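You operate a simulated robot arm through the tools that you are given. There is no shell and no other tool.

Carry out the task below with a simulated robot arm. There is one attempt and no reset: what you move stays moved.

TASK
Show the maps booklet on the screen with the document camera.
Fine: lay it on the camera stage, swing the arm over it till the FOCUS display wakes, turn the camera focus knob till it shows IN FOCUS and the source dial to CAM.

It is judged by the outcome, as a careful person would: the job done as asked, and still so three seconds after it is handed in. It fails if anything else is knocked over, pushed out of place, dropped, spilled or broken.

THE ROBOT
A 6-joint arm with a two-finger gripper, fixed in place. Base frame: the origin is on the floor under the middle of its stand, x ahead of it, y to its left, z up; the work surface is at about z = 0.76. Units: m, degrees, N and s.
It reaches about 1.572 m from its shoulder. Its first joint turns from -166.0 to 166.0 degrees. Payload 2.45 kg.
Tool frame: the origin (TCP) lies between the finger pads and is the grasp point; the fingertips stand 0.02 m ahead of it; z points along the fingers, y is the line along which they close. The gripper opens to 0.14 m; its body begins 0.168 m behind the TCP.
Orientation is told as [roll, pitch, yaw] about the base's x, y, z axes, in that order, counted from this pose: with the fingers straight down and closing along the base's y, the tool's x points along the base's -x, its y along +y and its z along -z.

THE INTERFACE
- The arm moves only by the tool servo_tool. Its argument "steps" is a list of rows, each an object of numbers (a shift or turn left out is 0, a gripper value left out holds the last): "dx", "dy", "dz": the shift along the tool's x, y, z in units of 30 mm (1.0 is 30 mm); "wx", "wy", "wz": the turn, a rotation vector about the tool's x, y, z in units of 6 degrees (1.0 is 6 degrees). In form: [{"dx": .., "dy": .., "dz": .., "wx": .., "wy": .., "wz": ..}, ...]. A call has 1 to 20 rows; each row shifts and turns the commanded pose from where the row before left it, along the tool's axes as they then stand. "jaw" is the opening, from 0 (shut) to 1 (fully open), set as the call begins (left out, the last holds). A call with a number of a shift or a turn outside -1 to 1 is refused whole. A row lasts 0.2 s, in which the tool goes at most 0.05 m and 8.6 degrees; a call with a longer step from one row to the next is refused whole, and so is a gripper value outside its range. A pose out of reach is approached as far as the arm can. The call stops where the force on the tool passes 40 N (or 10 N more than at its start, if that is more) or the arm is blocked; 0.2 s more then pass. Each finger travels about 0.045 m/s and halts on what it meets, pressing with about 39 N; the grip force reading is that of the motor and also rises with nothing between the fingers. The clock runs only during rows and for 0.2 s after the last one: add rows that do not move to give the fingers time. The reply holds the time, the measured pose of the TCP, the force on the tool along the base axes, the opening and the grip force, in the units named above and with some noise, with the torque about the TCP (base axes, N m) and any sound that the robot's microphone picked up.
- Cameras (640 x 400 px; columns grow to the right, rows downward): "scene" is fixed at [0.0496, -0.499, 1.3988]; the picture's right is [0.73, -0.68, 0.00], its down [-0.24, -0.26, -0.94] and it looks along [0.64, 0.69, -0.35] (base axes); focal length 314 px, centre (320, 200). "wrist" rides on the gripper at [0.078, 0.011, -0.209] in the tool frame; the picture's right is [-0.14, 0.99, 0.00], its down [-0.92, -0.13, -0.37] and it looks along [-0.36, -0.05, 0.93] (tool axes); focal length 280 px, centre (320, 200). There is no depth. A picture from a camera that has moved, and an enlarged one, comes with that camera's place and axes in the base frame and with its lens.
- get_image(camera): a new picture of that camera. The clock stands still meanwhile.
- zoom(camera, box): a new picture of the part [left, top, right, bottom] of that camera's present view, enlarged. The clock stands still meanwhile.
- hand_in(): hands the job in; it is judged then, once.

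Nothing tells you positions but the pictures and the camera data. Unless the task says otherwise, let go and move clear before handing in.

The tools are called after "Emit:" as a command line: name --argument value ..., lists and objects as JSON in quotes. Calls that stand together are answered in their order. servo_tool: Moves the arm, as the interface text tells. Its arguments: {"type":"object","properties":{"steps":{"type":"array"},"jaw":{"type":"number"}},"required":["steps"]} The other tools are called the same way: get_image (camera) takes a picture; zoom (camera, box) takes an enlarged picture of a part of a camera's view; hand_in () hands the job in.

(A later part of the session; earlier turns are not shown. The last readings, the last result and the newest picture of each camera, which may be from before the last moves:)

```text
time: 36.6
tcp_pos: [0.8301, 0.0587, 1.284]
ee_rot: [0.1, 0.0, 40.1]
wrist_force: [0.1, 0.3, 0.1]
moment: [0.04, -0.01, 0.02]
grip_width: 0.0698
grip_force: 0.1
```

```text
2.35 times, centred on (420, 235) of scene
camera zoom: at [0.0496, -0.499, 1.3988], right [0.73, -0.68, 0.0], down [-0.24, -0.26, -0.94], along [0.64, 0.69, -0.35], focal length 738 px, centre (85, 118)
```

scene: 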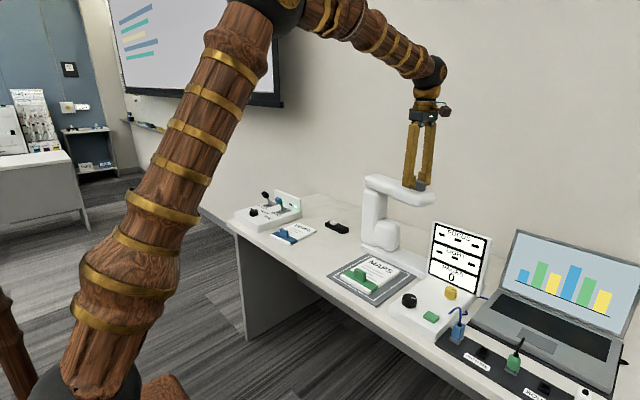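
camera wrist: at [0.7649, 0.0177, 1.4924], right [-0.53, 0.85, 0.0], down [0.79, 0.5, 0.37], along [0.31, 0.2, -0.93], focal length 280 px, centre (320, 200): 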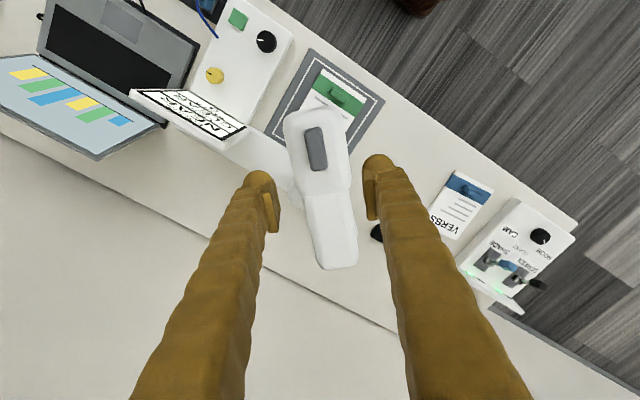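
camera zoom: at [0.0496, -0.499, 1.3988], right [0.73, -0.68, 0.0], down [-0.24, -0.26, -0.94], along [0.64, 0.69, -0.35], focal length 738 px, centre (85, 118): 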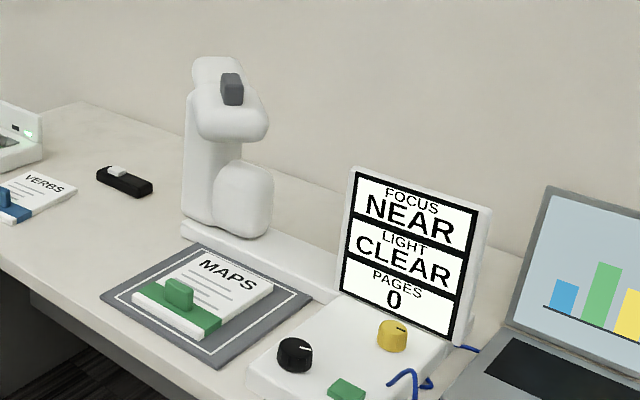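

Emit:
zoom --camera "wrist" --box '[180, 0, 320, 140]'

Emit:
zoom --camera "scene" --box '[390, 270, 480, 340]'

Emit:
zoom --camera "wrist" --box '[460, 190, 600, 310]'

```text
2.86 times, centred on (250, 70) of wrist
camera zoom: at [0.7649, 0.0177, 1.4924], right [-0.53, 0.85, 0.0], down [0.79, 0.5, 0.37], along [0.31, 0.2, -0.93], focal length 801 px, centre (520, 571)
```

zoom: 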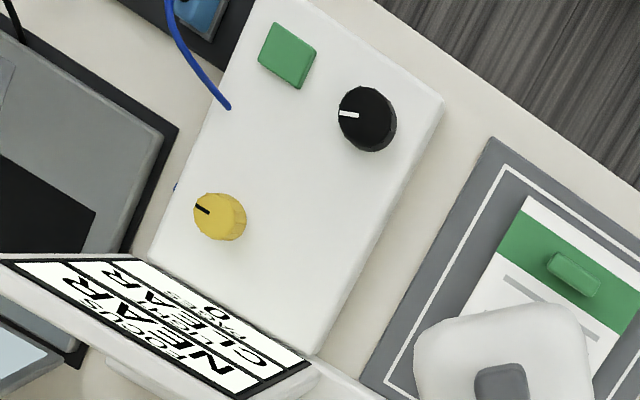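

```text
5.71 times, centred on (435, 305) of scene
camera zoom: at [0.0496, -0.499, 1.3988], right [0.73, -0.68, 0.0], down [-0.24, -0.26, -0.94], along [0.64, 0.69, -0.35], focal length 1792 px, centre (-337, -400)
```

zoom: 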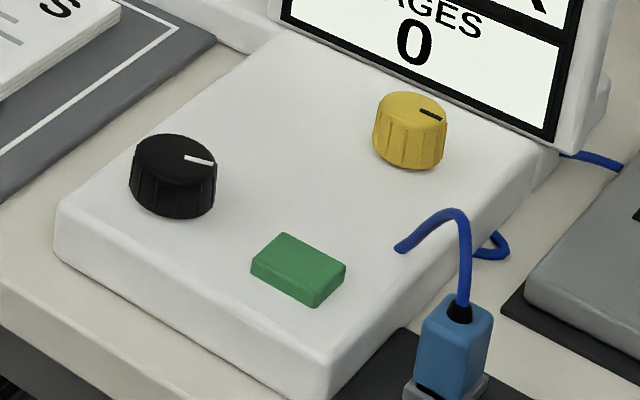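

```text
3.33 times, centred on (530, 250) of wrist
camera zoom: at [0.7649, 0.0177, 1.4924], right [-0.53, 0.85, 0.0], down [0.79, 0.5, 0.37], along [0.31, 0.2, -0.93], focal length 935 px, centre (-380, 33)
```

zoom: 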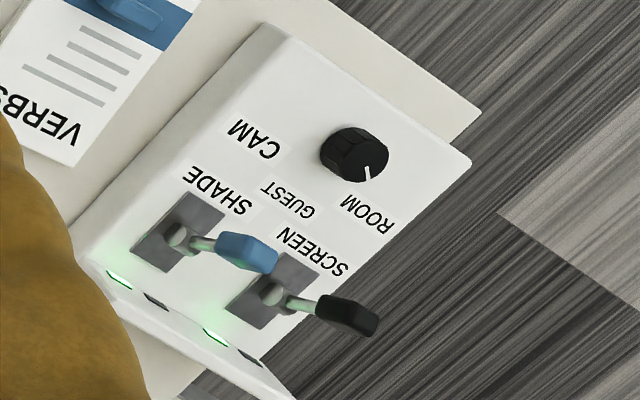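

The camera arm stays put and the display stays awake. The panel knobs have no labels, so I'll try the black knob first (about (0.744, -0.126)), because LIGHT already reads CLEAR and a yellow knob is the more likely light control.

Emit:
servo_tool --steps '[{"dx": 0.88, "dy": -0.411}, {"dx": 0.88, "dy": -0.411}, {"dx": 0.88, "dy": -0.411}, {"dx": 0.88, "dy": -0.411}, {"dx": 0.88, "dy": -0.411}, {"dx": 0.88, "dy": -0.411}, {"dx": 0.88, "dy": -0.411}, {"wz": -1}, {"wz": -1}, {"wz": -1}, {"wz": -1}, {"wz": -1}, {"wz": -1}, {"wz": -1}, {"wz": -1}, {"wz": -0.33}, {}]'

Emit:
servo_tool --steps '[{"dz": 1}, {"dz": 1}, {"dz": 1}, {"dz": 1}, {"dz": 1}, {"dz": 1}, {}]'

Emit:
get_image --camera "wrist"

Emit:
get_image --camera "scene"

```text
time: 40.2
tcp_pos: [0.745, -0.1265, 1.2822]
ee_rot: [0.0, -0.1, 90.0]
wrist_force: [-0.2, -0.2, -1.1]
moment: [0.04, -0.03, -0.04]
grip_width: 0.0699
grip_force: 0.0
```

```text
time: 41.8
tcp_pos: [0.7464, -0.126, 1.1007]
ee_rot: [0.0, 0.0, 90.1]
wrist_force: [0.4, -0.5, -1.4]
moment: [-0.02, 0.03, 0.0]
grip_width: 0.07
grip_force: 0.1
```

```text
taken
camera wrist: at [0.7356, -0.2033, 1.3105], right [-0.99, 0.14, 0.0], down [0.13, 0.92, 0.37], along [0.05, 0.37, -0.93], focal length 280 px, centre (320, 200)
```

wrist: 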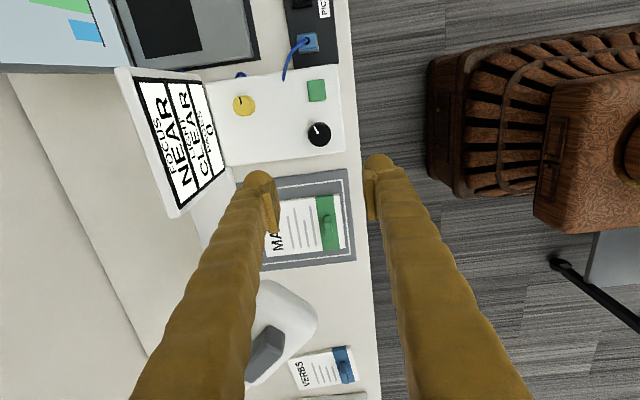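

```text
taken
```

scene: 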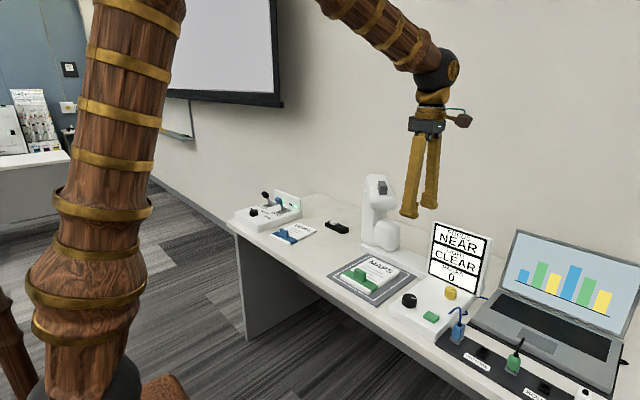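

Emit:
zoom --camera "wrist" --box '[200, 60, 360, 180]'

```text
3.33 times, centred on (280, 120) of wrist
camera zoom: at [0.7356, -0.2033, 1.3105], right [-0.99, 0.14, 0.0], down [0.13, 0.92, 0.37], along [0.05, 0.37, -0.93], focal length 935 px, centre (453, 467)
```

zoom: 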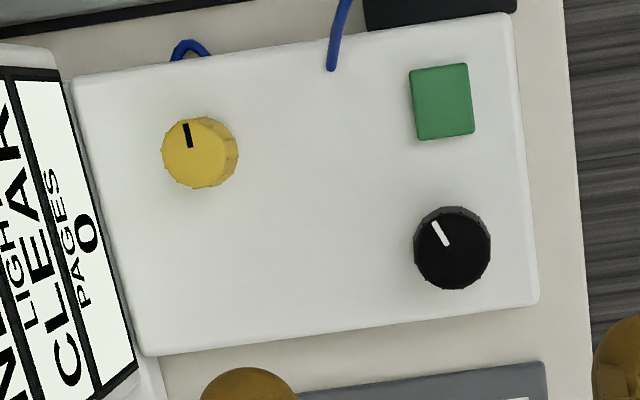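

The black knob's centre now reads about (0.747, -0.137) with its pointer toward the laptop side. I'll shift over it and descend to z≈0.90 for a check.

Emit:
servo_tool --steps '[{"dx": 0.37, "dz": 0.67}, {"dz": 1}, {"dz": 1}, {"dz": 1}, {"dz": 1}, {"dz": 1}, {"dz": 0.8}, {}]'

Emit:
get_image --camera "wrist"

Emit:
zoom --camera "scene" --box '[350, 180, 510, 340]'

```text
time: 43.6
tcp_pos: [0.7439, -0.1383, 0.9101]
ee_rot: [0.0, 0.0, 90.1]
wrist_force: [0.5, 0.0, 0.0]
moment: [0.02, -0.01, 0.02]
grip_width: 0.0701
grip_force: 0.0
```

```text
taken
camera wrist: at [0.7353, -0.2153, 1.118], right [-0.99, 0.14, 0.0], down [0.13, 0.92, 0.37], along [0.05, 0.37, -0.93], focal length 280 px, centre (320, 200)
```

wrist: 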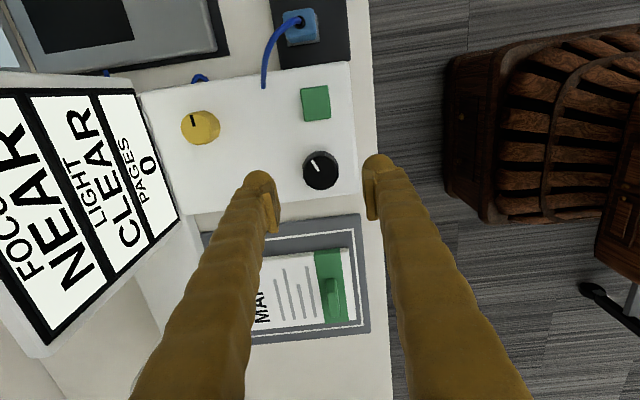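

```text
2.50 times, centred on (430, 260) of scene
camera zoom: at [0.0496, -0.499, 1.3988], right [0.73, -0.68, 0.0], down [-0.24, -0.26, -0.94], along [0.64, 0.69, -0.35], focal length 784 px, centre (45, 50)
```

zoom: 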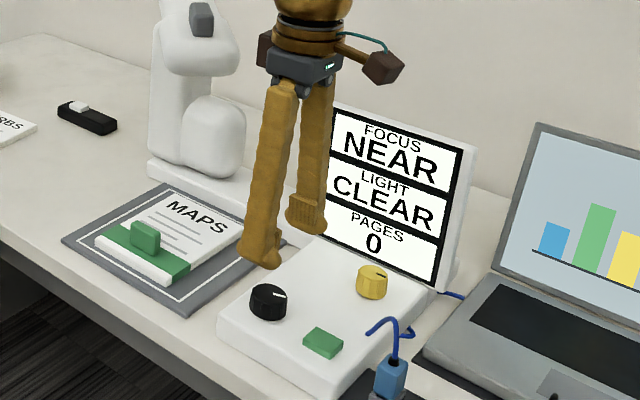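

Emit:
servo_tool --steps '[{"dx": 0.09, "dz": 0.6}, {"dz": 0.6}, {"dz": 0.5}, {"dz": 0.4}, {}]'

Emit:
get_image --camera "wrist"

Emit:
zoom --camera "scene" --box '[370, 230, 490, 340]'

```text
time: 44.8
tcp_pos: [0.7454, -0.141, 0.8464]
ee_rot: [0.0, 0.0, 90.2]
wrist_force: [-0.5, 0.6, 0.7]
moment: [-0.01, 0.0, -0.01]
grip_width: 0.07
grip_force: 0.0
```

```text
taken
camera wrist: at [0.7352, -0.2176, 1.0549], right [-0.99, 0.14, 0.0], down [0.13, 0.92, 0.37], along [0.05, 0.37, -0.93], focal length 280 px, centre (320, 200)
```

wrist: 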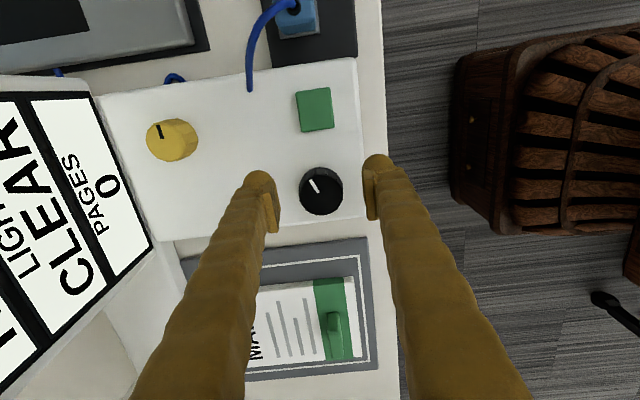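

```text
3.64 times, centred on (430, 285) of scene
camera zoom: at [0.0496, -0.499, 1.3988], right [0.73, -0.68, 0.0], down [-0.24, -0.26, -0.94], along [0.64, 0.69, -0.35], focal length 1140 px, centre (-80, -109)
```

zoom: 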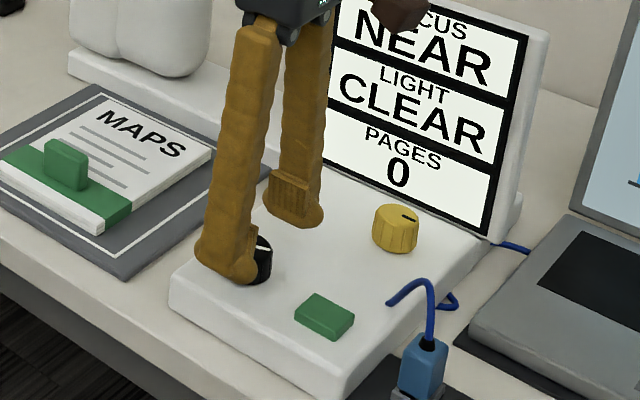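

The knob top looks to be nearer z≈0.82 than I first assumed, so I need to be about 20 mm lower and 3 mm toward +y. I'll lower carefully.

Emit:
servo_tool --steps '[{"dx": -0.11, "dz": 0.3}, {"dz": 0.25}, {"dz": 0.15}, {}]'

Emit:
zoom --camera "wrist" --box '[240, 130, 400, 250]'

Emit:
zoom --camera "scene" --box '[380, 250, 480, 340]'

```text
time: 45.8
tcp_pos: [0.7435, -0.1363, 0.8251]
ee_rot: [0.1, 0.0, 90.1]
wrist_force: [-0.9, 1.0, 0.0]
moment: [0.01, 0.01, 0.02]
grip_width: 0.07
grip_force: 0.0
```

```text
3.33 times, centred on (320, 190) of wrist
camera zoom: at [0.7349, -0.214, 1.0335], right [-0.99, 0.14, 0.0], down [0.13, 0.92, 0.37], along [0.05, 0.37, -0.93], focal length 935 px, centre (320, 233)
```

zoom: 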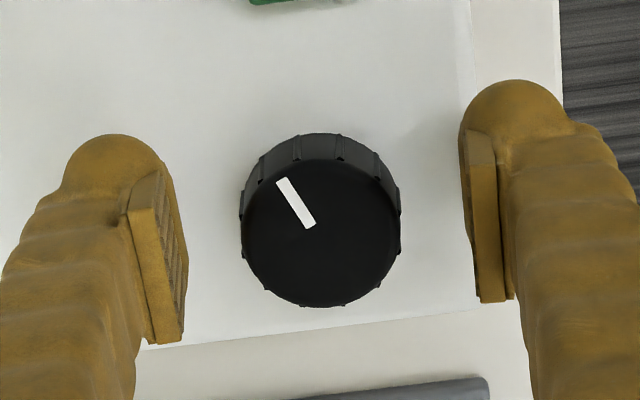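

```text
4.44 times, centred on (430, 295) of scene
camera zoom: at [0.0496, -0.499, 1.3988], right [0.73, -0.68, 0.0], down [-0.24, -0.26, -0.94], along [0.64, 0.69, -0.35], focal length 1394 px, centre (-169, -222)
```

zoom: 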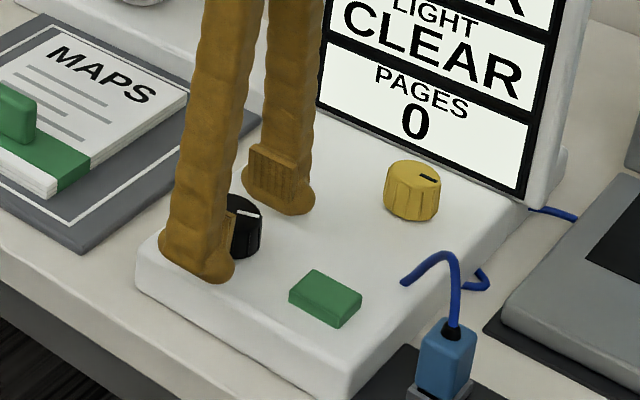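

The knob top centre is about 5 mm further toward +y. I'll shift that, close on the knob, and check.

Emit:
servo_tool --steps '[{"dx": -0.18}, {}]'

Emit:
servo_tool --jaw 0 --steps '[{}, {}, {}, {}, {}]'

Emit:
zoom --camera "wrist" --box '[240, 130, 400, 250]'

Emit:
zoom --camera "scene" --box '[380, 210, 500, 340]'

```text
time: 46.4
tcp_pos: [0.7451, -0.1309, 0.8247]
ee_rot: [0.0, 0.0, 90.1]
wrist_force: [-0.7, -0.4, -0.3]
moment: [0.0, 0.03, 0.01]
grip_width: 0.07
grip_force: 0.0
```

```text
time: 47.6
tcp_pos: [0.7459, -0.1316, 0.8267]
ee_rot: [-0.1, 0.0, 90.0]
wrist_force: [18.8, 0.9, -3.2]
moment: [-0.03, -0.23, -0.05]
grip_width: 0.0389
grip_force: 45.2
```

```text
3.33 times, centred on (320, 190) of wrist
camera zoom: at [0.7353, -0.2089, 1.0338], right [-0.99, 0.14, 0.0], down [0.13, 0.92, 0.37], along [0.05, 0.36, -0.93], focal length 935 px, centre (320, 233)
```

zoom: 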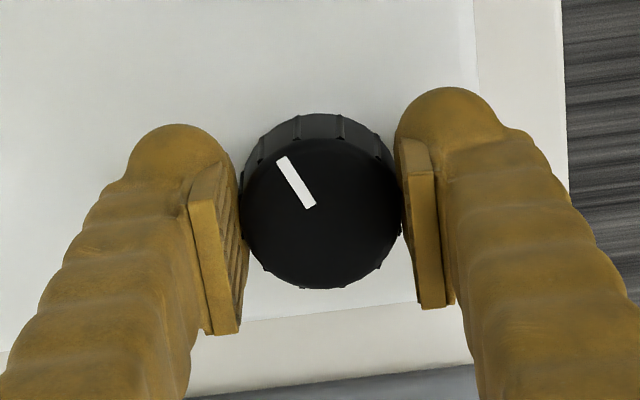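

```text
3.08 times, centred on (440, 275) of scene
camera zoom: at [0.0496, -0.499, 1.3988], right [0.73, -0.68, 0.0], down [-0.24, -0.26, -0.94], along [0.64, 0.69, -0.35], focal length 965 px, centre (-49, -31)
```

zoom: 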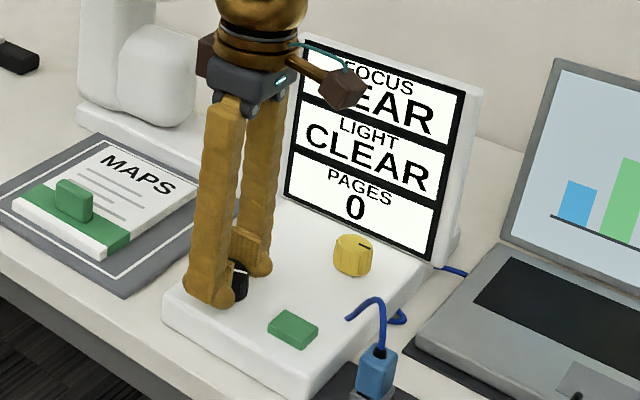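

I have hold of the knob with a slight 19 N side load. I'll relieve that by about 1 mm and then turn counterclockwise a little as a test.

Emit:
servo_tool --steps '[{"dy": -0.04}, {}]'

Emit:
servo_tool --steps '[{"wz": -0.5}, {"wz": -0.5}, {"wz": -0.5}, {"wz": -0.5}, {}]'

Emit:
zoom --camera "wrist" --box '[240, 130, 400, 250]'

Emit:
zoom --camera "scene" --box '[380, 210, 500, 340]'

```text
time: 48.2
tcp_pos: [0.7455, -0.1321, 0.8256]
ee_rot: [-0.1, 0.0, 90.1]
wrist_force: [3.6, 0.8, 10.2]
moment: [0.04, -0.03, 0.03]
grip_width: 0.0387
grip_force: 45.4
```

```text
time: 49.4
tcp_pos: [0.7465, -0.1317, 0.8254]
ee_rot: [0.0, 0.0, 102.1]
wrist_force: [7.6, -12.2, 4.7]
moment: [-0.18, -0.15, 0.0]
grip_width: 0.0388
grip_force: 44.8
```

```text
3.33 times, centred on (320, 190) of wrist
camera zoom: at [0.7525, -0.2094, 1.0338], right [-1.0, -0.07, 0.0], down [-0.07, 0.93, 0.37], along [-0.03, 0.37, -0.93], focal length 935 px, centre (320, 233)
```

zoom: 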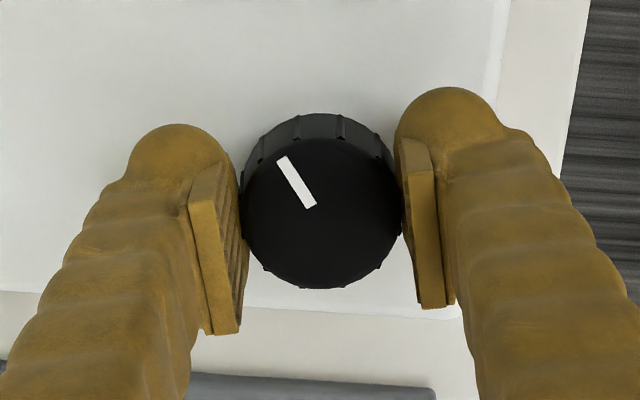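

```text
3.08 times, centred on (440, 275) of scene
camera zoom: at [0.0496, -0.499, 1.3988], right [0.73, -0.68, 0.0], down [-0.24, -0.26, -0.94], along [0.64, 0.69, -0.35], focal length 965 px, centre (-49, -31)
```

zoom: 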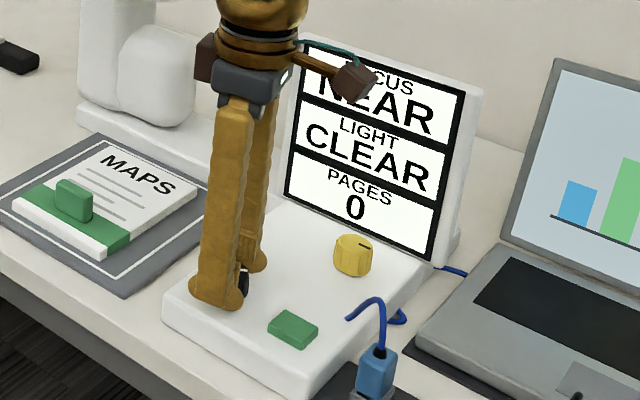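

The knob turns with the gripper and the display still says NEAR. I'll keep turning counterclockwise in short stretches and watch.

Emit:
servo_tool --steps '[{"dx": 0.03, "dy": -0.01, "wz": -0.5}, {"wz": -0.5}, {"wz": -0.5}, {"wz": -0.5}, {}]'

Emit:
zoom --camera "scene" --box '[380, 210, 500, 340]'

```text
time: 50.6
tcp_pos: [0.7472, -0.1308, 0.8249]
ee_rot: [0.1, -0.1, 114.1]
wrist_force: [-0.5, 15.4, 11.5]
moment: [0.25, 0.03, -0.02]
grip_width: 0.039
grip_force: 45.0
```

```text
3.08 times, centred on (440, 275) of scene
camera zoom: at [0.0496, -0.499, 1.3988], right [0.73, -0.68, 0.0], down [-0.24, -0.26, -0.94], along [0.64, 0.69, -0.35], focal length 965 px, centre (-49, -31)
```

zoom: 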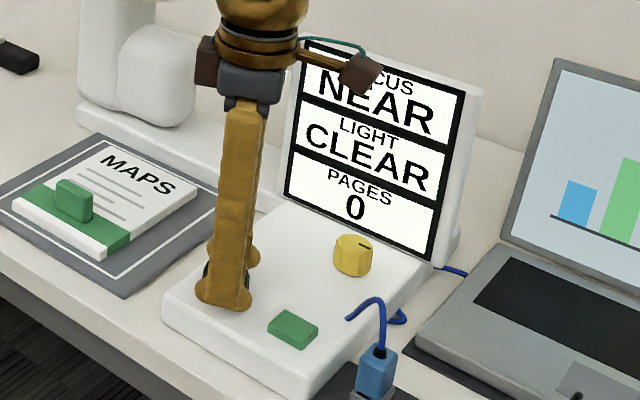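

Emit:
servo_tool --steps '[{"dx": -0.018, "dy": -0.008, "wz": -0.5}, {"wz": -0.5}, {"wz": -0.5}, {"wz": -0.5}, {}]'

Emit:
zoom --camera "scene" --box '[380, 210, 500, 340]'

Emit:
get_image --camera "wrist"

```text
time: 51.8
tcp_pos: [0.746, -0.1314, 0.825]
ee_rot: [-0.1, 0.0, 126.1]
wrist_force: [6.0, 19.4, 7.9]
moment: [0.27, -0.07, -0.02]
grip_width: 0.0389
grip_force: 44.9
```

```text
3.08 times, centred on (440, 275) of scene
camera zoom: at [0.0496, -0.499, 1.3988], right [0.73, -0.68, 0.0], down [-0.24, -0.26, -0.94], along [0.64, 0.69, -0.35], focal length 965 px, centre (-49, -31)
```

zoom: 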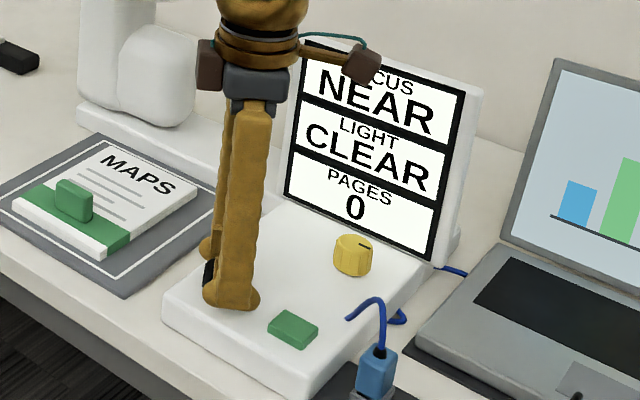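

```text
taken
camera wrist: at [0.7845, -0.2001, 1.0338], right [-0.88, -0.47, 0.0], down [-0.44, 0.82, 0.37], along [-0.17, 0.32, -0.93], focal length 280 px, centre (320, 200)
```

wrist: 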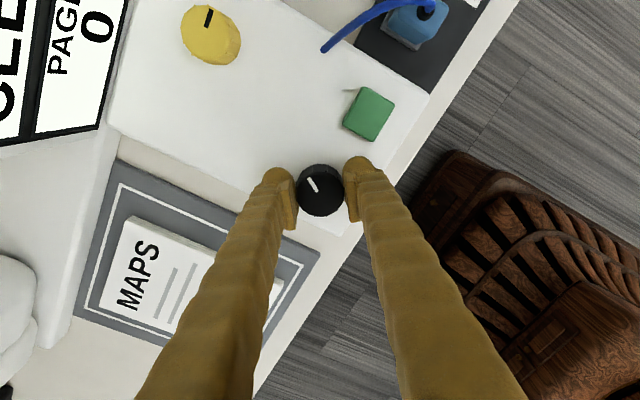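

Pointer is about -26° now and still NEAR. I'll continue counterclockwise.

Emit:
servo_tool --steps '[{"dx": -0.018, "dy": -0.021, "wz": -0.5}, {"wz": -0.5}, {"wz": -0.5}, {"wz": -0.5}, {}]'

Emit:
zoom --camera "scene" --box '[380, 210, 500, 340]'

```text
time: 53.0
tcp_pos: [0.7462, -0.1311, 0.8249]
ee_rot: [0.0, 0.0, 138.1]
wrist_force: [7.1, -3.7, -3.8]
moment: [-0.08, -0.1, -0.02]
grip_width: 0.0386
grip_force: 44.7
```

```text
3.08 times, centred on (440, 275) of scene
camera zoom: at [0.0496, -0.499, 1.3988], right [0.73, -0.68, 0.0], down [-0.24, -0.26, -0.94], along [0.64, 0.69, -0.35], focal length 965 px, centre (-49, -31)
```

zoom: 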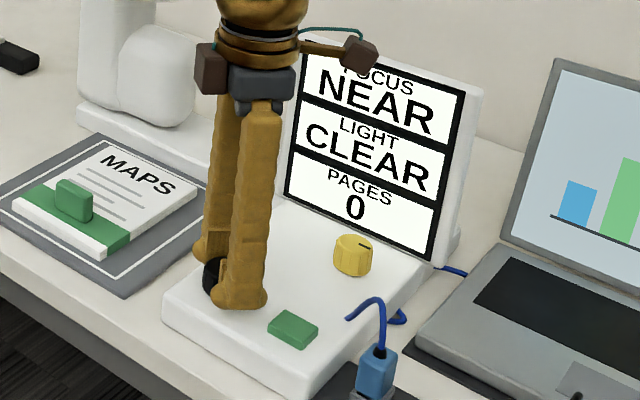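

Emit:
servo_tool --steps '[{"wz": -0.5}, {"wz": -0.5}, {"wz": -0.5}, {"wz": -0.5}, {}]'

Emit:
zoom --camera "scene" --box '[380, 210, 500, 340]'

```text
time: 54.2
tcp_pos: [0.746, -0.1317, 0.8245]
ee_rot: [0.0, 0.1, 150.1]
wrist_force: [16.3, -5.6, -9.8]
moment: [-0.1, -0.26, -0.01]
grip_width: 0.0388
grip_force: 45.2
```

```text
3.08 times, centred on (440, 275) of scene
camera zoom: at [0.0496, -0.499, 1.3988], right [0.73, -0.68, 0.0], down [-0.24, -0.26, -0.94], along [0.64, 0.69, -0.35], focal length 965 px, centre (-49, -31)
```

zoom: 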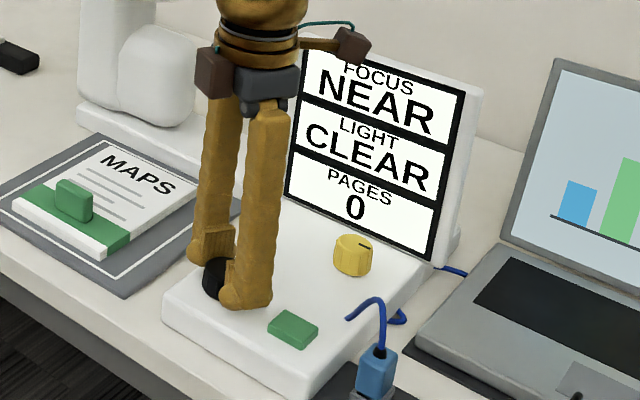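

Emit:
servo_tool --steps '[{"dx": 0.024, "dy": -0.006, "wz": -0.5}, {"wz": -0.5}, {"wz": -0.5}, {"wz": -0.5}, {}]'

Emit:
zoom --camera "scene" --box '[380, 210, 500, 340]'

Emit:
zoom --camera "wrist" --box '[220, 80, 420, 230]'

```text
time: 55.4
tcp_pos: [0.7463, -0.1307, 0.8244]
ee_rot: [0.0, 0.1, 162.1]
wrist_force: [-0.2, 8.7, 4.9]
moment: [0.13, 0.04, -0.37]
grip_width: 0.0385
grip_force: 44.6
```

```text
3.08 times, centred on (440, 275) of scene
camera zoom: at [0.0496, -0.499, 1.3988], right [0.73, -0.68, 0.0], down [-0.24, -0.26, -0.94], along [0.64, 0.69, -0.35], focal length 965 px, centre (-49, -31)
```

zoom: 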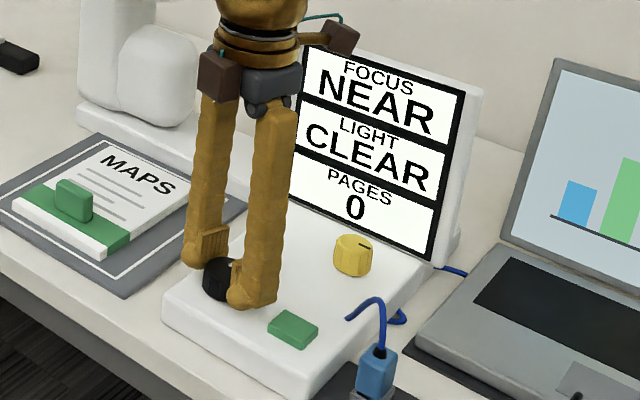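

```text
2.67 times, centred on (320, 155) of wrist
camera zoom: at [0.8188, -0.164, 1.0339], right [-0.44, -0.9, 0.0], down [-0.84, 0.4, 0.37], along [-0.33, 0.16, -0.93], focal length 748 px, centre (320, 320)
```

zoom: 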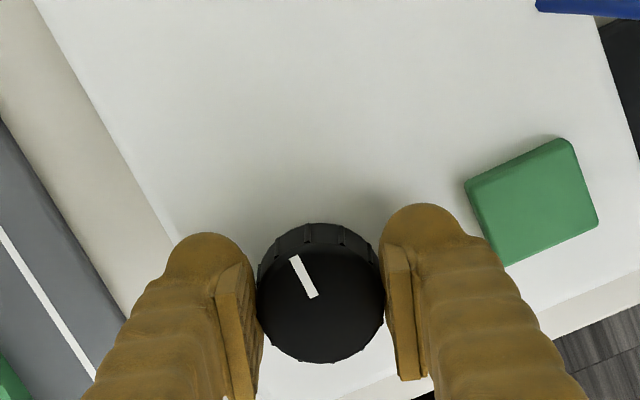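

There's now a -0.37 N·m twist and the pointer has slipped slightly in the grip, so the knob hit its counterclockwise stop with the pointer toward the display. I'll go the other way, clockwise, back past the starting angle while watching the display.

Emit:
servo_tool --steps '[{"wz": 0.7}, {"wz": 0.7}, {"wz": 0.7}, {"wz": 0.7}, {"wz": 0.7}, {"wz": 0.7}, {}]'

Emit:
servo_tool --steps '[{"wz": 0.7}, {"wz": 0.7}, {"wz": 0.7}, {"wz": 0.7}, {"wz": 0.7}, {"wz": 0.7}, {}]'

Emit:
zoom --camera "scene" --box '[380, 210, 500, 340]'

Emit:
zoom --camera "wrist" --box '[220, 80, 420, 230]'

```text
time: 57.0
tcp_pos: [0.7455, -0.1312, 0.8248]
ee_rot: [-0.1, -0.1, 136.8]
wrist_force: [-22.9, 5.2, 12.8]
moment: [0.07, 0.27, 0.03]
grip_width: 0.0382
grip_force: 45.1
```

```text
time: 58.2
tcp_pos: [0.7452, -0.1316, 0.8253]
ee_rot: [0.1, 0.0, 117.5]
wrist_force: [-4.9, -2.5, 7.2]
moment: [-0.14, 0.05, -0.03]
grip_width: 0.0386
grip_force: 45.4
stopped in row 5: the force on the tool passed its limit at 40 N (the readings are from after the stop); the commanded pose is now the measured one
```

```text
3.08 times, centred on (440, 275) of scene
camera zoom: at [0.0496, -0.499, 1.3988], right [0.73, -0.68, 0.0], down [-0.24, -0.26, -0.94], along [0.64, 0.69, -0.35], focal length 965 px, centre (-49, -31)
```

zoom: 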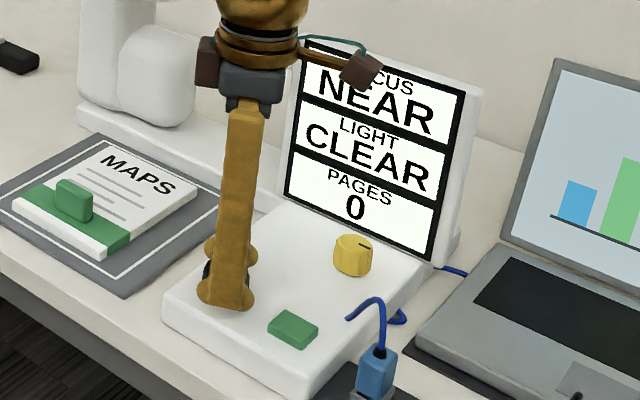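

```text
2.67 times, centred on (320, 155) of wrist
camera zoom: at [0.7739, -0.2047, 1.0338], right [-0.94, -0.34, 0.0], down [-0.31, 0.88, 0.37], along [-0.13, 0.35, -0.93], focal length 748 px, centre (320, 320)
```

zoom: 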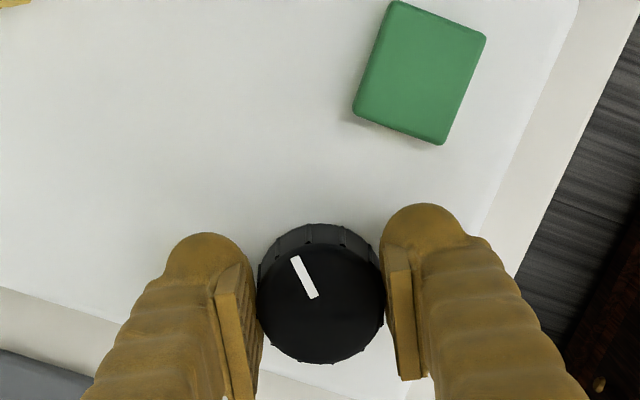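

Emit:
servo_tool --steps '[{"wz": 0.6}, {"wz": 0.6}, {"wz": 0.6}, {"wz": 0.6}, {}]'

Emit:
servo_tool --steps '[{"wz": 0.6}, {"wz": 0.6}, {"wz": 0.6}, {"wz": 0.6}, {}]'

Emit:
zoom --camera "scene" --box '[380, 210, 500, 340]'

Emit:
zoom --camera "wrist" --box '[220, 80, 420, 230]'

```text
time: 59.4
tcp_pos: [0.7453, -0.1314, 0.826]
ee_rot: [0.1, 0.0, 103.1]
wrist_force: [-19.9, 0.9, 23.0]
moment: [0.11, 0.32, 0.03]
grip_width: 0.0387
grip_force: 45.2
```

```text
time: 60.6
tcp_pos: [0.745, -0.1312, 0.8237]
ee_rot: [0.0, 0.0, 88.7]
wrist_force: [-30.6, -6.8, 16.0]
moment: [0.25, 0.52, 0.06]
grip_width: 0.039
grip_force: 45.4
```

```text
3.08 times, centred on (440, 275) of scene
camera zoom: at [0.0496, -0.499, 1.3988], right [0.73, -0.68, 0.0], down [-0.24, -0.26, -0.94], along [0.64, 0.69, -0.35], focal length 965 px, centre (-49, -31)
```

zoom: 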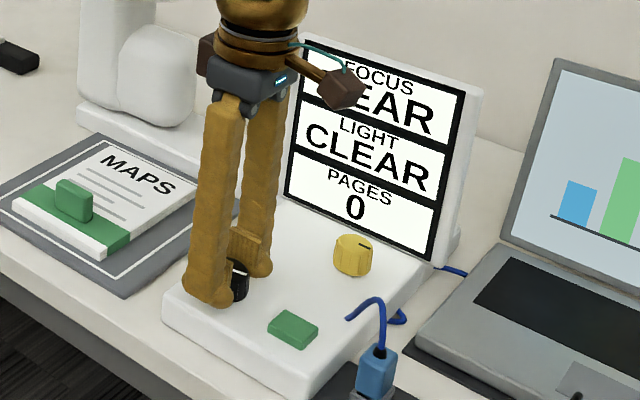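

```text
2.67 times, centred on (320, 155) of wrist
camera zoom: at [0.7343, -0.2083, 1.0337], right [-0.99, 0.16, 0.0], down [0.15, 0.92, 0.37], along [0.06, 0.36, -0.93], focal length 748 px, centre (320, 320)
```

zoom: 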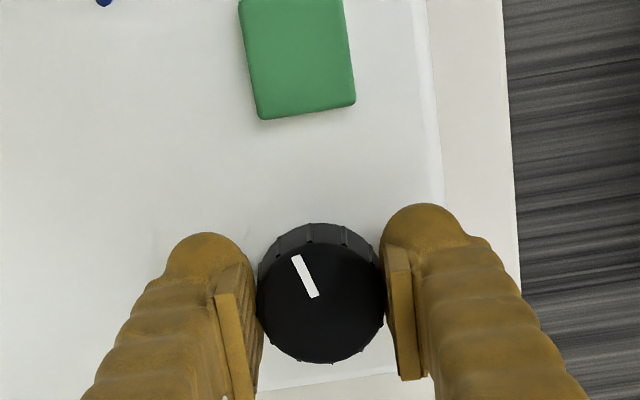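

Emit:
servo_tool --steps '[{"dx": 0.01, "dy": 0.07, "dz": -0.03}, {}]'

Emit:
servo_tool --steps '[{"wz": 0.6}, {"wz": 0.6}, {"wz": 0.6}, {"wz": 0.6}, {}]'

Emit:
zoom --camera "scene" --box '[380, 210, 500, 340]'

```text
time: 61.2
tcp_pos: [0.7448, -0.1318, 0.825]
ee_rot: [0.0, 0.0, 88.7]
wrist_force: [12.3, 0.4, -28.2]
moment: [-0.08, -0.05, 0.01]
grip_width: 0.0386
grip_force: 44.7
```

```text
time: 62.4
tcp_pos: [0.7448, -0.1324, 0.8261]
ee_rot: [0.1, 0.1, 74.2]
wrist_force: [28.3, 6.8, -16.3]
moment: [0.06, -0.03, -0.01]
grip_width: 0.0382
grip_force: 44.5
```

```text
3.08 times, centred on (440, 275) of scene
camera zoom: at [0.0496, -0.499, 1.3988], right [0.73, -0.68, 0.0], down [-0.24, -0.26, -0.94], along [0.64, 0.69, -0.35], focal length 965 px, centre (-49, -31)
```

zoom: 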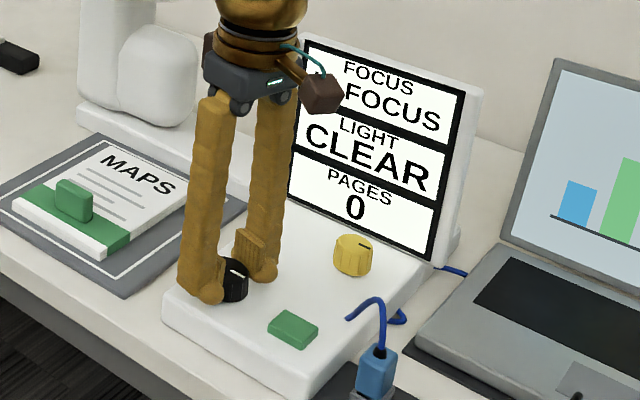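

It reads IN FOCUS with LIGHT still CLEAR, so the black knob is focus. I'll relieve the side load, then turn a hair further to see that it isn't on the edge of the band.

Emit:
servo_tool --steps '[{"dx": -0.02, "dy": -0.037, "dz": 0.01}, {}]'

Emit:
servo_tool --steps '[{"wz": 0.3}, {"wz": 0.2}, {}]'

Emit:
zoom --camera "scene" --box '[380, 210, 500, 340]'

```text
time: 63.0
tcp_pos: [0.744, -0.1318, 0.8256]
ee_rot: [0.1, 0.1, 74.3]
wrist_force: [5.7, -0.3, 9.2]
moment: [-0.03, -0.02, -0.02]
grip_width: 0.0383
grip_force: 44.8
```

```text
time: 63.8
tcp_pos: [0.7445, -0.1309, 0.8262]
ee_rot: [0.1, 0.2, 71.3]
wrist_force: [-6.9, -9.6, 16.1]
moment: [-0.13, 0.11, 0.01]
grip_width: 0.0381
grip_force: 45.1
```

```text
3.08 times, centred on (440, 275) of scene
camera zoom: at [0.0496, -0.499, 1.3988], right [0.73, -0.68, 0.0], down [-0.24, -0.26, -0.94], along [0.64, 0.69, -0.35], focal length 965 px, centre (-49, -31)
```

zoom: 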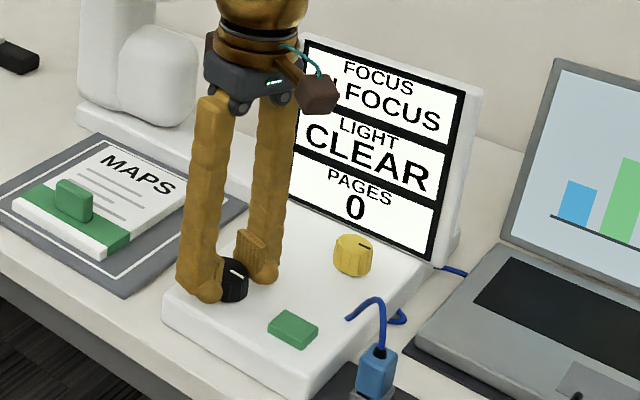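

Still IN FOCUS 3° further on, so there's margin. I'll open, rise straight up, and check it holds.

Emit:
servo_tool --jaw 0.5 --steps '[{}, {}, {}, {}, {"dz": -0.4}, {"dz": -0.8}, {"dz": -1}, {"dz": -1}, {"dz": -1}, {"dz": -1}, {"dz": -1}, {"dz": -1}, {"dz": -1}, {"dz": -1}, {"dz": -0.5}, {}]'

Emit:
get_image --camera "scene"

Emit:
zoom --camera "scene" --box '[380, 210, 500, 340]'

Emit:
get_image --camera "wrist"

```text
time: 67.2
tcp_pos: [0.7456, -0.1317, 1.1154]
ee_rot: [0.1, 0.0, 71.3]
wrist_force: [0.1, -1.3, -0.1]
moment: [-0.02, -0.02, 0.02]
grip_width: 0.0701
grip_force: 0.0
```

```text
taken
```

scene: 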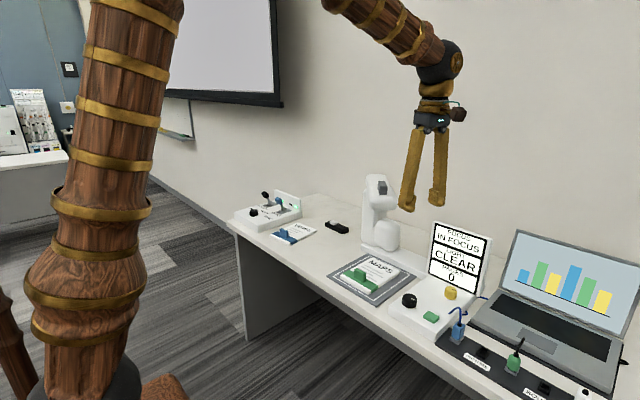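

```text
3.08 times, centred on (440, 275) of scene
camera zoom: at [0.0496, -0.499, 1.3988], right [0.73, -0.68, 0.0], down [-0.24, -0.26, -0.94], along [0.64, 0.69, -0.35], focal length 965 px, centre (-49, -31)
```

zoom: 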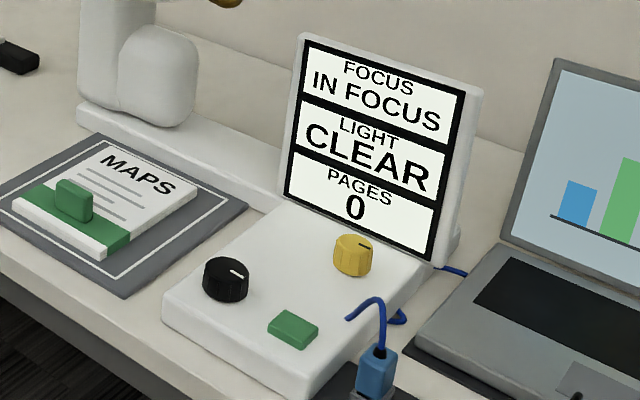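

```text
taken
camera wrist: at [0.7118, -0.2009, 1.3254], right [-0.89, 0.45, 0.0], down [0.42, 0.83, 0.37], along [0.16, 0.33, -0.93], focal length 280 px, centre (320, 200)
```

wrist: 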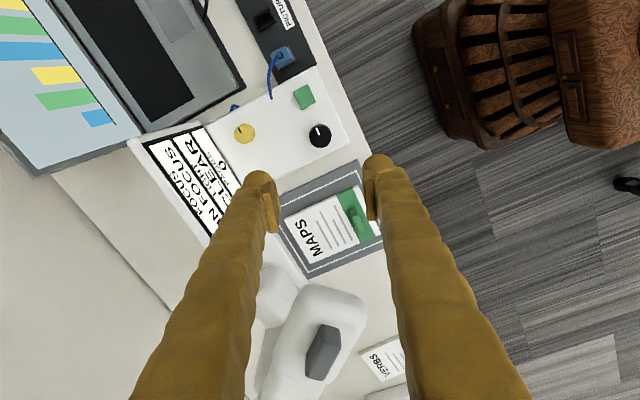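

It's holding IN FOCUS and LIGHT is CLEAR. Next is the source dial on the left panel, which I place near (0.76, 0.72) with its pointer on ROOM. I'll rise above the camera head and travel over.

Emit:
servo_tool --steps '[{"dz": -1, "wz": -0.52}, {"dz": -1, "wz": -0.52}, {"dz": -1, "wz": -0.52}, {"dz": -1, "wz": -0.52}, {"dz": -1, "wz": -0.52}, {"dz": -1, "wz": -0.52}, {}]'

Emit:
servo_tool --steps '[{"dx": -0.7}, {"dx": -1}, {"dx": -1}, {"dx": -1}, {"dx": -1}, {"dx": -1}, {"dx": -1}, {"dx": -1}, {"dx": -1}, {"dx": -1}, {"dx": -1}, {"dx": -1}, {"dx": -1}, {"dx": -1}, {"dx": -1}, {"dx": -1}, {"dx": -1}, {"dx": -1}, {"dx": -0.8}]'

Emit:
servo_tool --steps '[{"dx": -1, "dy": -0.1}, {"dx": -1, "dy": -0.1}, {"dx": -1, "dy": -0.1}, {"dx": -1, "dy": -0.1}, {"dx": -1, "dy": -0.1}, {"dx": -1}, {"dx": -1}, {"dx": -1}, {"dx": -1}, {"dx": -0.8}, {}]'

Emit:
get_image --camera "wrist"

Emit:
get_image --camera "scene"

```text
time: 68.8
tcp_pos: [0.7451, -0.1304, 1.2982]
ee_rot: [0.1, -0.1, 90.1]
wrist_force: [-0.1, 0.8, 0.7]
moment: [0.0, -0.02, 0.04]
grip_width: 0.0699
grip_force: 0.1
```

```text
time: 72.8
tcp_pos: [0.7447, 0.4238, 1.2965]
ee_rot: [0.0, 0.1, 90.0]
wrist_force: [0.6, 0.0, -0.6]
moment: [-0.03, -0.02, -0.03]
grip_width: 0.0697
grip_force: 0.1
```

```text
time: 75.2
tcp_pos: [0.7605, 0.718, 1.295]
ee_rot: [0.1, 0.0, 90.0]
wrist_force: [-0.5, 0.2, -0.3]
moment: [-0.01, 0.0, 0.03]
grip_width: 0.0703
grip_force: 0.0
```

```text
taken
camera wrist: at [0.7507, 0.6408, 1.5049], right [-0.99, 0.14, 0.0], down [0.13, 0.92, 0.37], along [0.05, 0.36, -0.93], focal length 280 px, centre (320, 200)
```

wrist: 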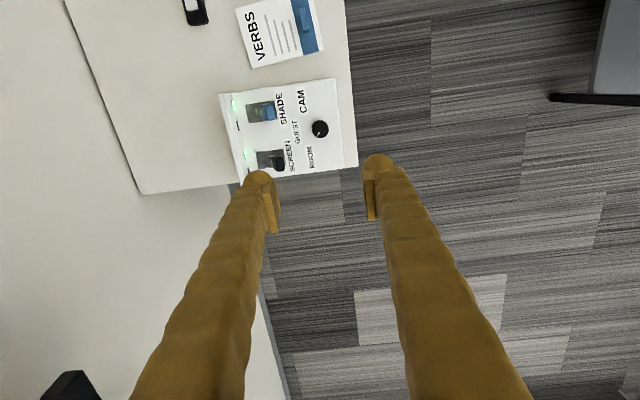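

```text
taken
```

scene: 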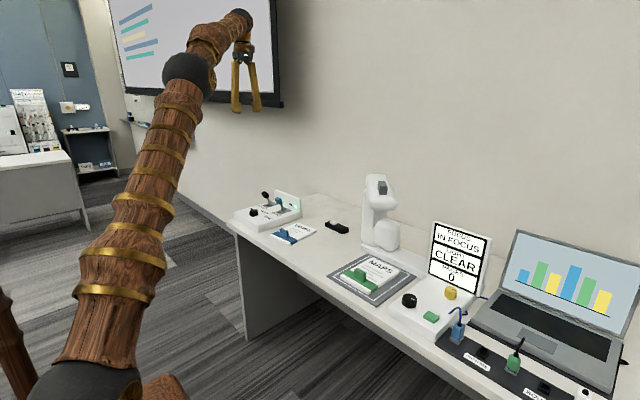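

Emit:
zoom --camera "wrist" --box '[210, 70, 370, 190]'

Emit:
zoom --camera "scene" --box '[220, 170, 320, 250]'

```text
3.33 times, centred on (290, 130) of wrist
camera zoom: at [0.7507, 0.6408, 1.5049], right [-0.99, 0.14, 0.0], down [0.13, 0.92, 0.37], along [0.05, 0.36, -0.93], focal length 935 px, centre (420, 433)
```

zoom: 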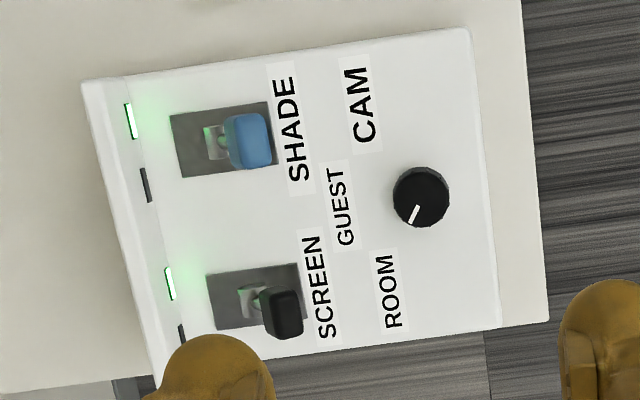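

```text
5.00 times, centred on (270, 210) of scene
camera zoom: at [0.0496, -0.499, 1.3988], right [0.73, -0.68, 0.0], down [-0.24, -0.26, -0.94], along [0.64, 0.69, -0.35], focal length 1568 px, centre (570, 150)
```

zoom: 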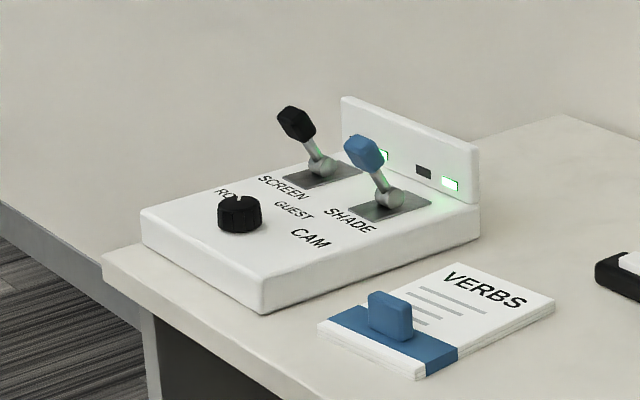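

The dial's centre reads about (0.763, 0.731) with the pointer at ROOM (~+60°), GUEST straight ahead and CAM at about -60°. So I need about 120° clockwise, and I'll descend over it now.

Emit:
servo_tool --steps '[{"dx": -0.43, "dy": -0.07}, {"dz": 1}, {"dz": 1}, {"dz": 1}, {"dz": 1}, {"dz": 1}, {"dz": 1}, {"dz": 1}, {"dz": 1}, {"dz": 1}, {"dz": 1}, {"dz": 1}, {"dz": 1}, {}]'

Emit:
get_image --camera "wrist"

Emit:
zoom --camera "scene" --box '[210, 130, 330, 250]'

```text
time: 78.2
tcp_pos: [0.762, 0.7303, 0.9345]
ee_rot: [0.1, 0.0, 90.1]
wrist_force: [-0.1, 1.3, 0.1]
moment: [-0.01, -0.02, 0.04]
grip_width: 0.0697
grip_force: 0.0
```

```text
taken
camera wrist: at [0.7526, 0.6528, 1.1438], right [-0.99, 0.14, 0.0], down [0.13, 0.92, 0.37], along [0.05, 0.36, -0.93], focal length 280 px, centre (320, 200)
```

wrist: 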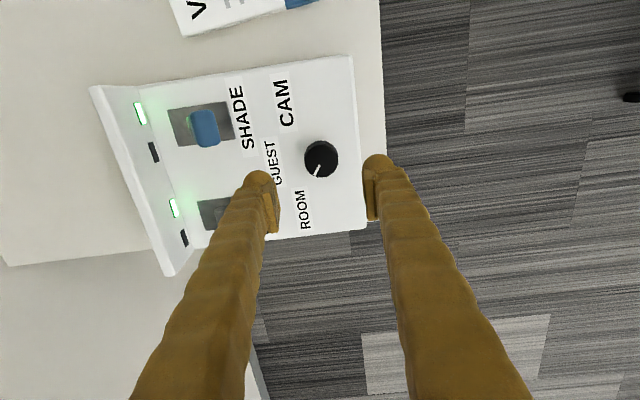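

```text
3.33 times, centred on (270, 190) of scene
camera zoom: at [0.0496, -0.499, 1.3988], right [0.73, -0.68, 0.0], down [-0.24, -0.26, -0.94], along [0.64, 0.69, -0.35], focal length 1045 px, centre (487, 233)
```

zoom: 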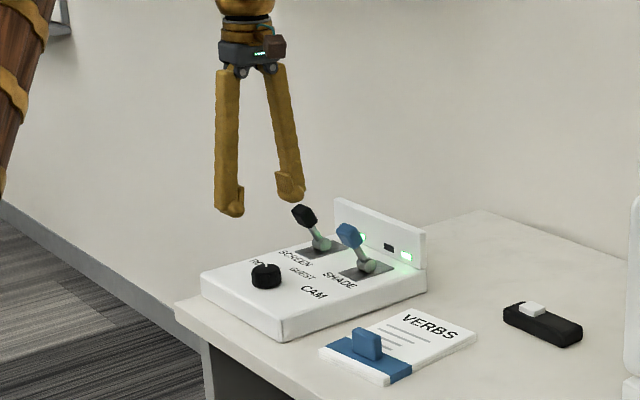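

Well aligned. I'll turn the gripper to yaw ~140° so there's room for a 120° clockwise turn, then lower further.

Emit:
servo_tool --steps '[{"wz": -1}, {"wz": -1}, {"wz": -1}, {"wz": -1}, {"wz": -1}, {"wz": -1}, {"wz": -1}, {"wz": -1}, {"wz": -0.33}, {}]'

Emit:
servo_tool --steps '[{"dz": 0.8}, {"dz": 0.8}, {"dz": 0.5}, {}]'

Emit:
get_image --camera "wrist"

Emit:
zoom --camera "scene" --box '[210, 130, 330, 250]'

```text
time: 80.4
tcp_pos: [0.7615, 0.7314, 0.9364]
ee_rot: [0.1, -0.1, 140.1]
wrist_force: [0.2, 0.1, 0.4]
moment: [0.03, 0.02, 0.0]
grip_width: 0.0701
grip_force: 0.1
```

```text
time: 81.4
tcp_pos: [0.7609, 0.7308, 0.8734]
ee_rot: [0.1, 0.0, 140.0]
wrist_force: [0.8, -0.8, 0.6]
moment: [0.03, -0.04, 0.0]
grip_width: 0.07
grip_force: 0.0
```

```text
taken
camera wrist: at [0.8165, 0.673, 1.0815], right [-0.74, -0.67, 0.0], down [-0.62, 0.69, 0.37], along [-0.25, 0.27, -0.93], focal length 280 px, centre (320, 200)
```

wrist: 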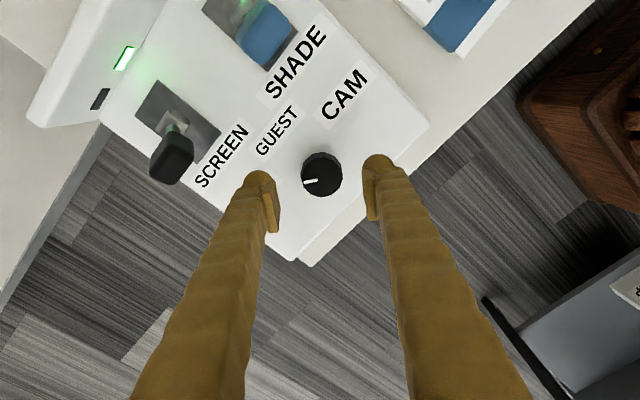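

```text
3.33 times, centred on (270, 190) of scene
camera zoom: at [0.0496, -0.499, 1.3988], right [0.73, -0.68, 0.0], down [-0.24, -0.26, -0.94], along [0.64, 0.69, -0.35], focal length 1045 px, centre (487, 233)
```

zoom: 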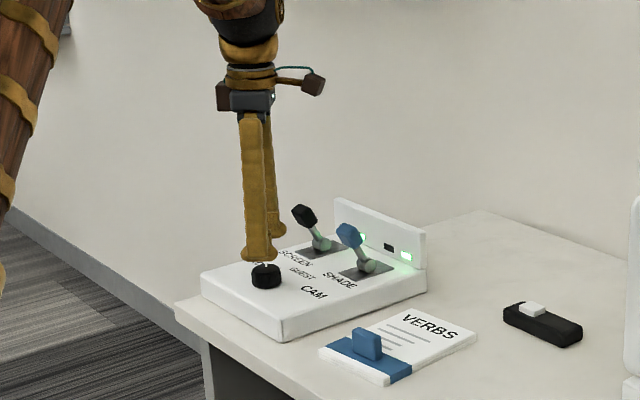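

Emit:
servo_tool --steps '[{"dz": 0.6}, {"dz": 0.5}, {"dz": 0.3}, {"dz": 0.15}, {}]'

Emit:
zoom --camera "wrist" --box '[240, 130, 400, 250]'

Emit:
zoom --camera "scene" --box '[220, 170, 320, 250]'

```text
time: 82.6
tcp_pos: [0.7621, 0.7305, 0.8258]
ee_rot: [0.1, 0.0, 140.0]
wrist_force: [0.3, -0.6, 0.0]
moment: [-0.02, 0.02, 0.0]
grip_width: 0.07
grip_force: 0.0
```

```text
3.33 times, centred on (320, 190) of wrist
camera zoom: at [0.8164, 0.673, 1.0351], right [-0.74, -0.67, 0.0], down [-0.62, 0.69, 0.37], along [-0.25, 0.27, -0.93], focal length 935 px, centre (320, 233)
```

zoom: 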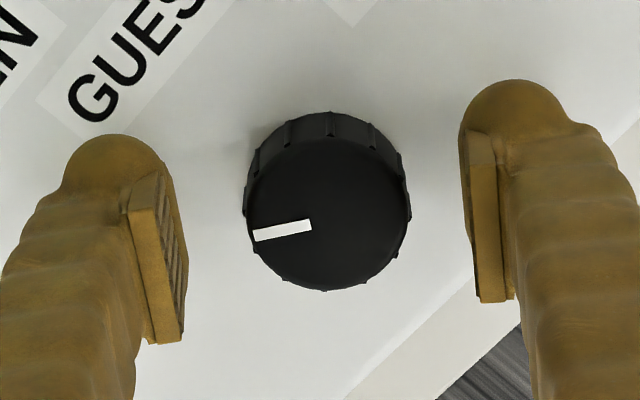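

```text
5.00 times, centred on (270, 210) of scene
camera zoom: at [0.0496, -0.499, 1.3988], right [0.73, -0.68, 0.0], down [-0.24, -0.26, -0.94], along [0.64, 0.69, -0.35], focal length 1568 px, centre (570, 150)
```

zoom: 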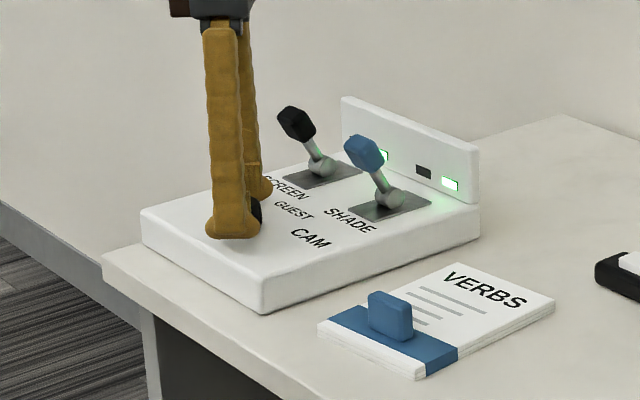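

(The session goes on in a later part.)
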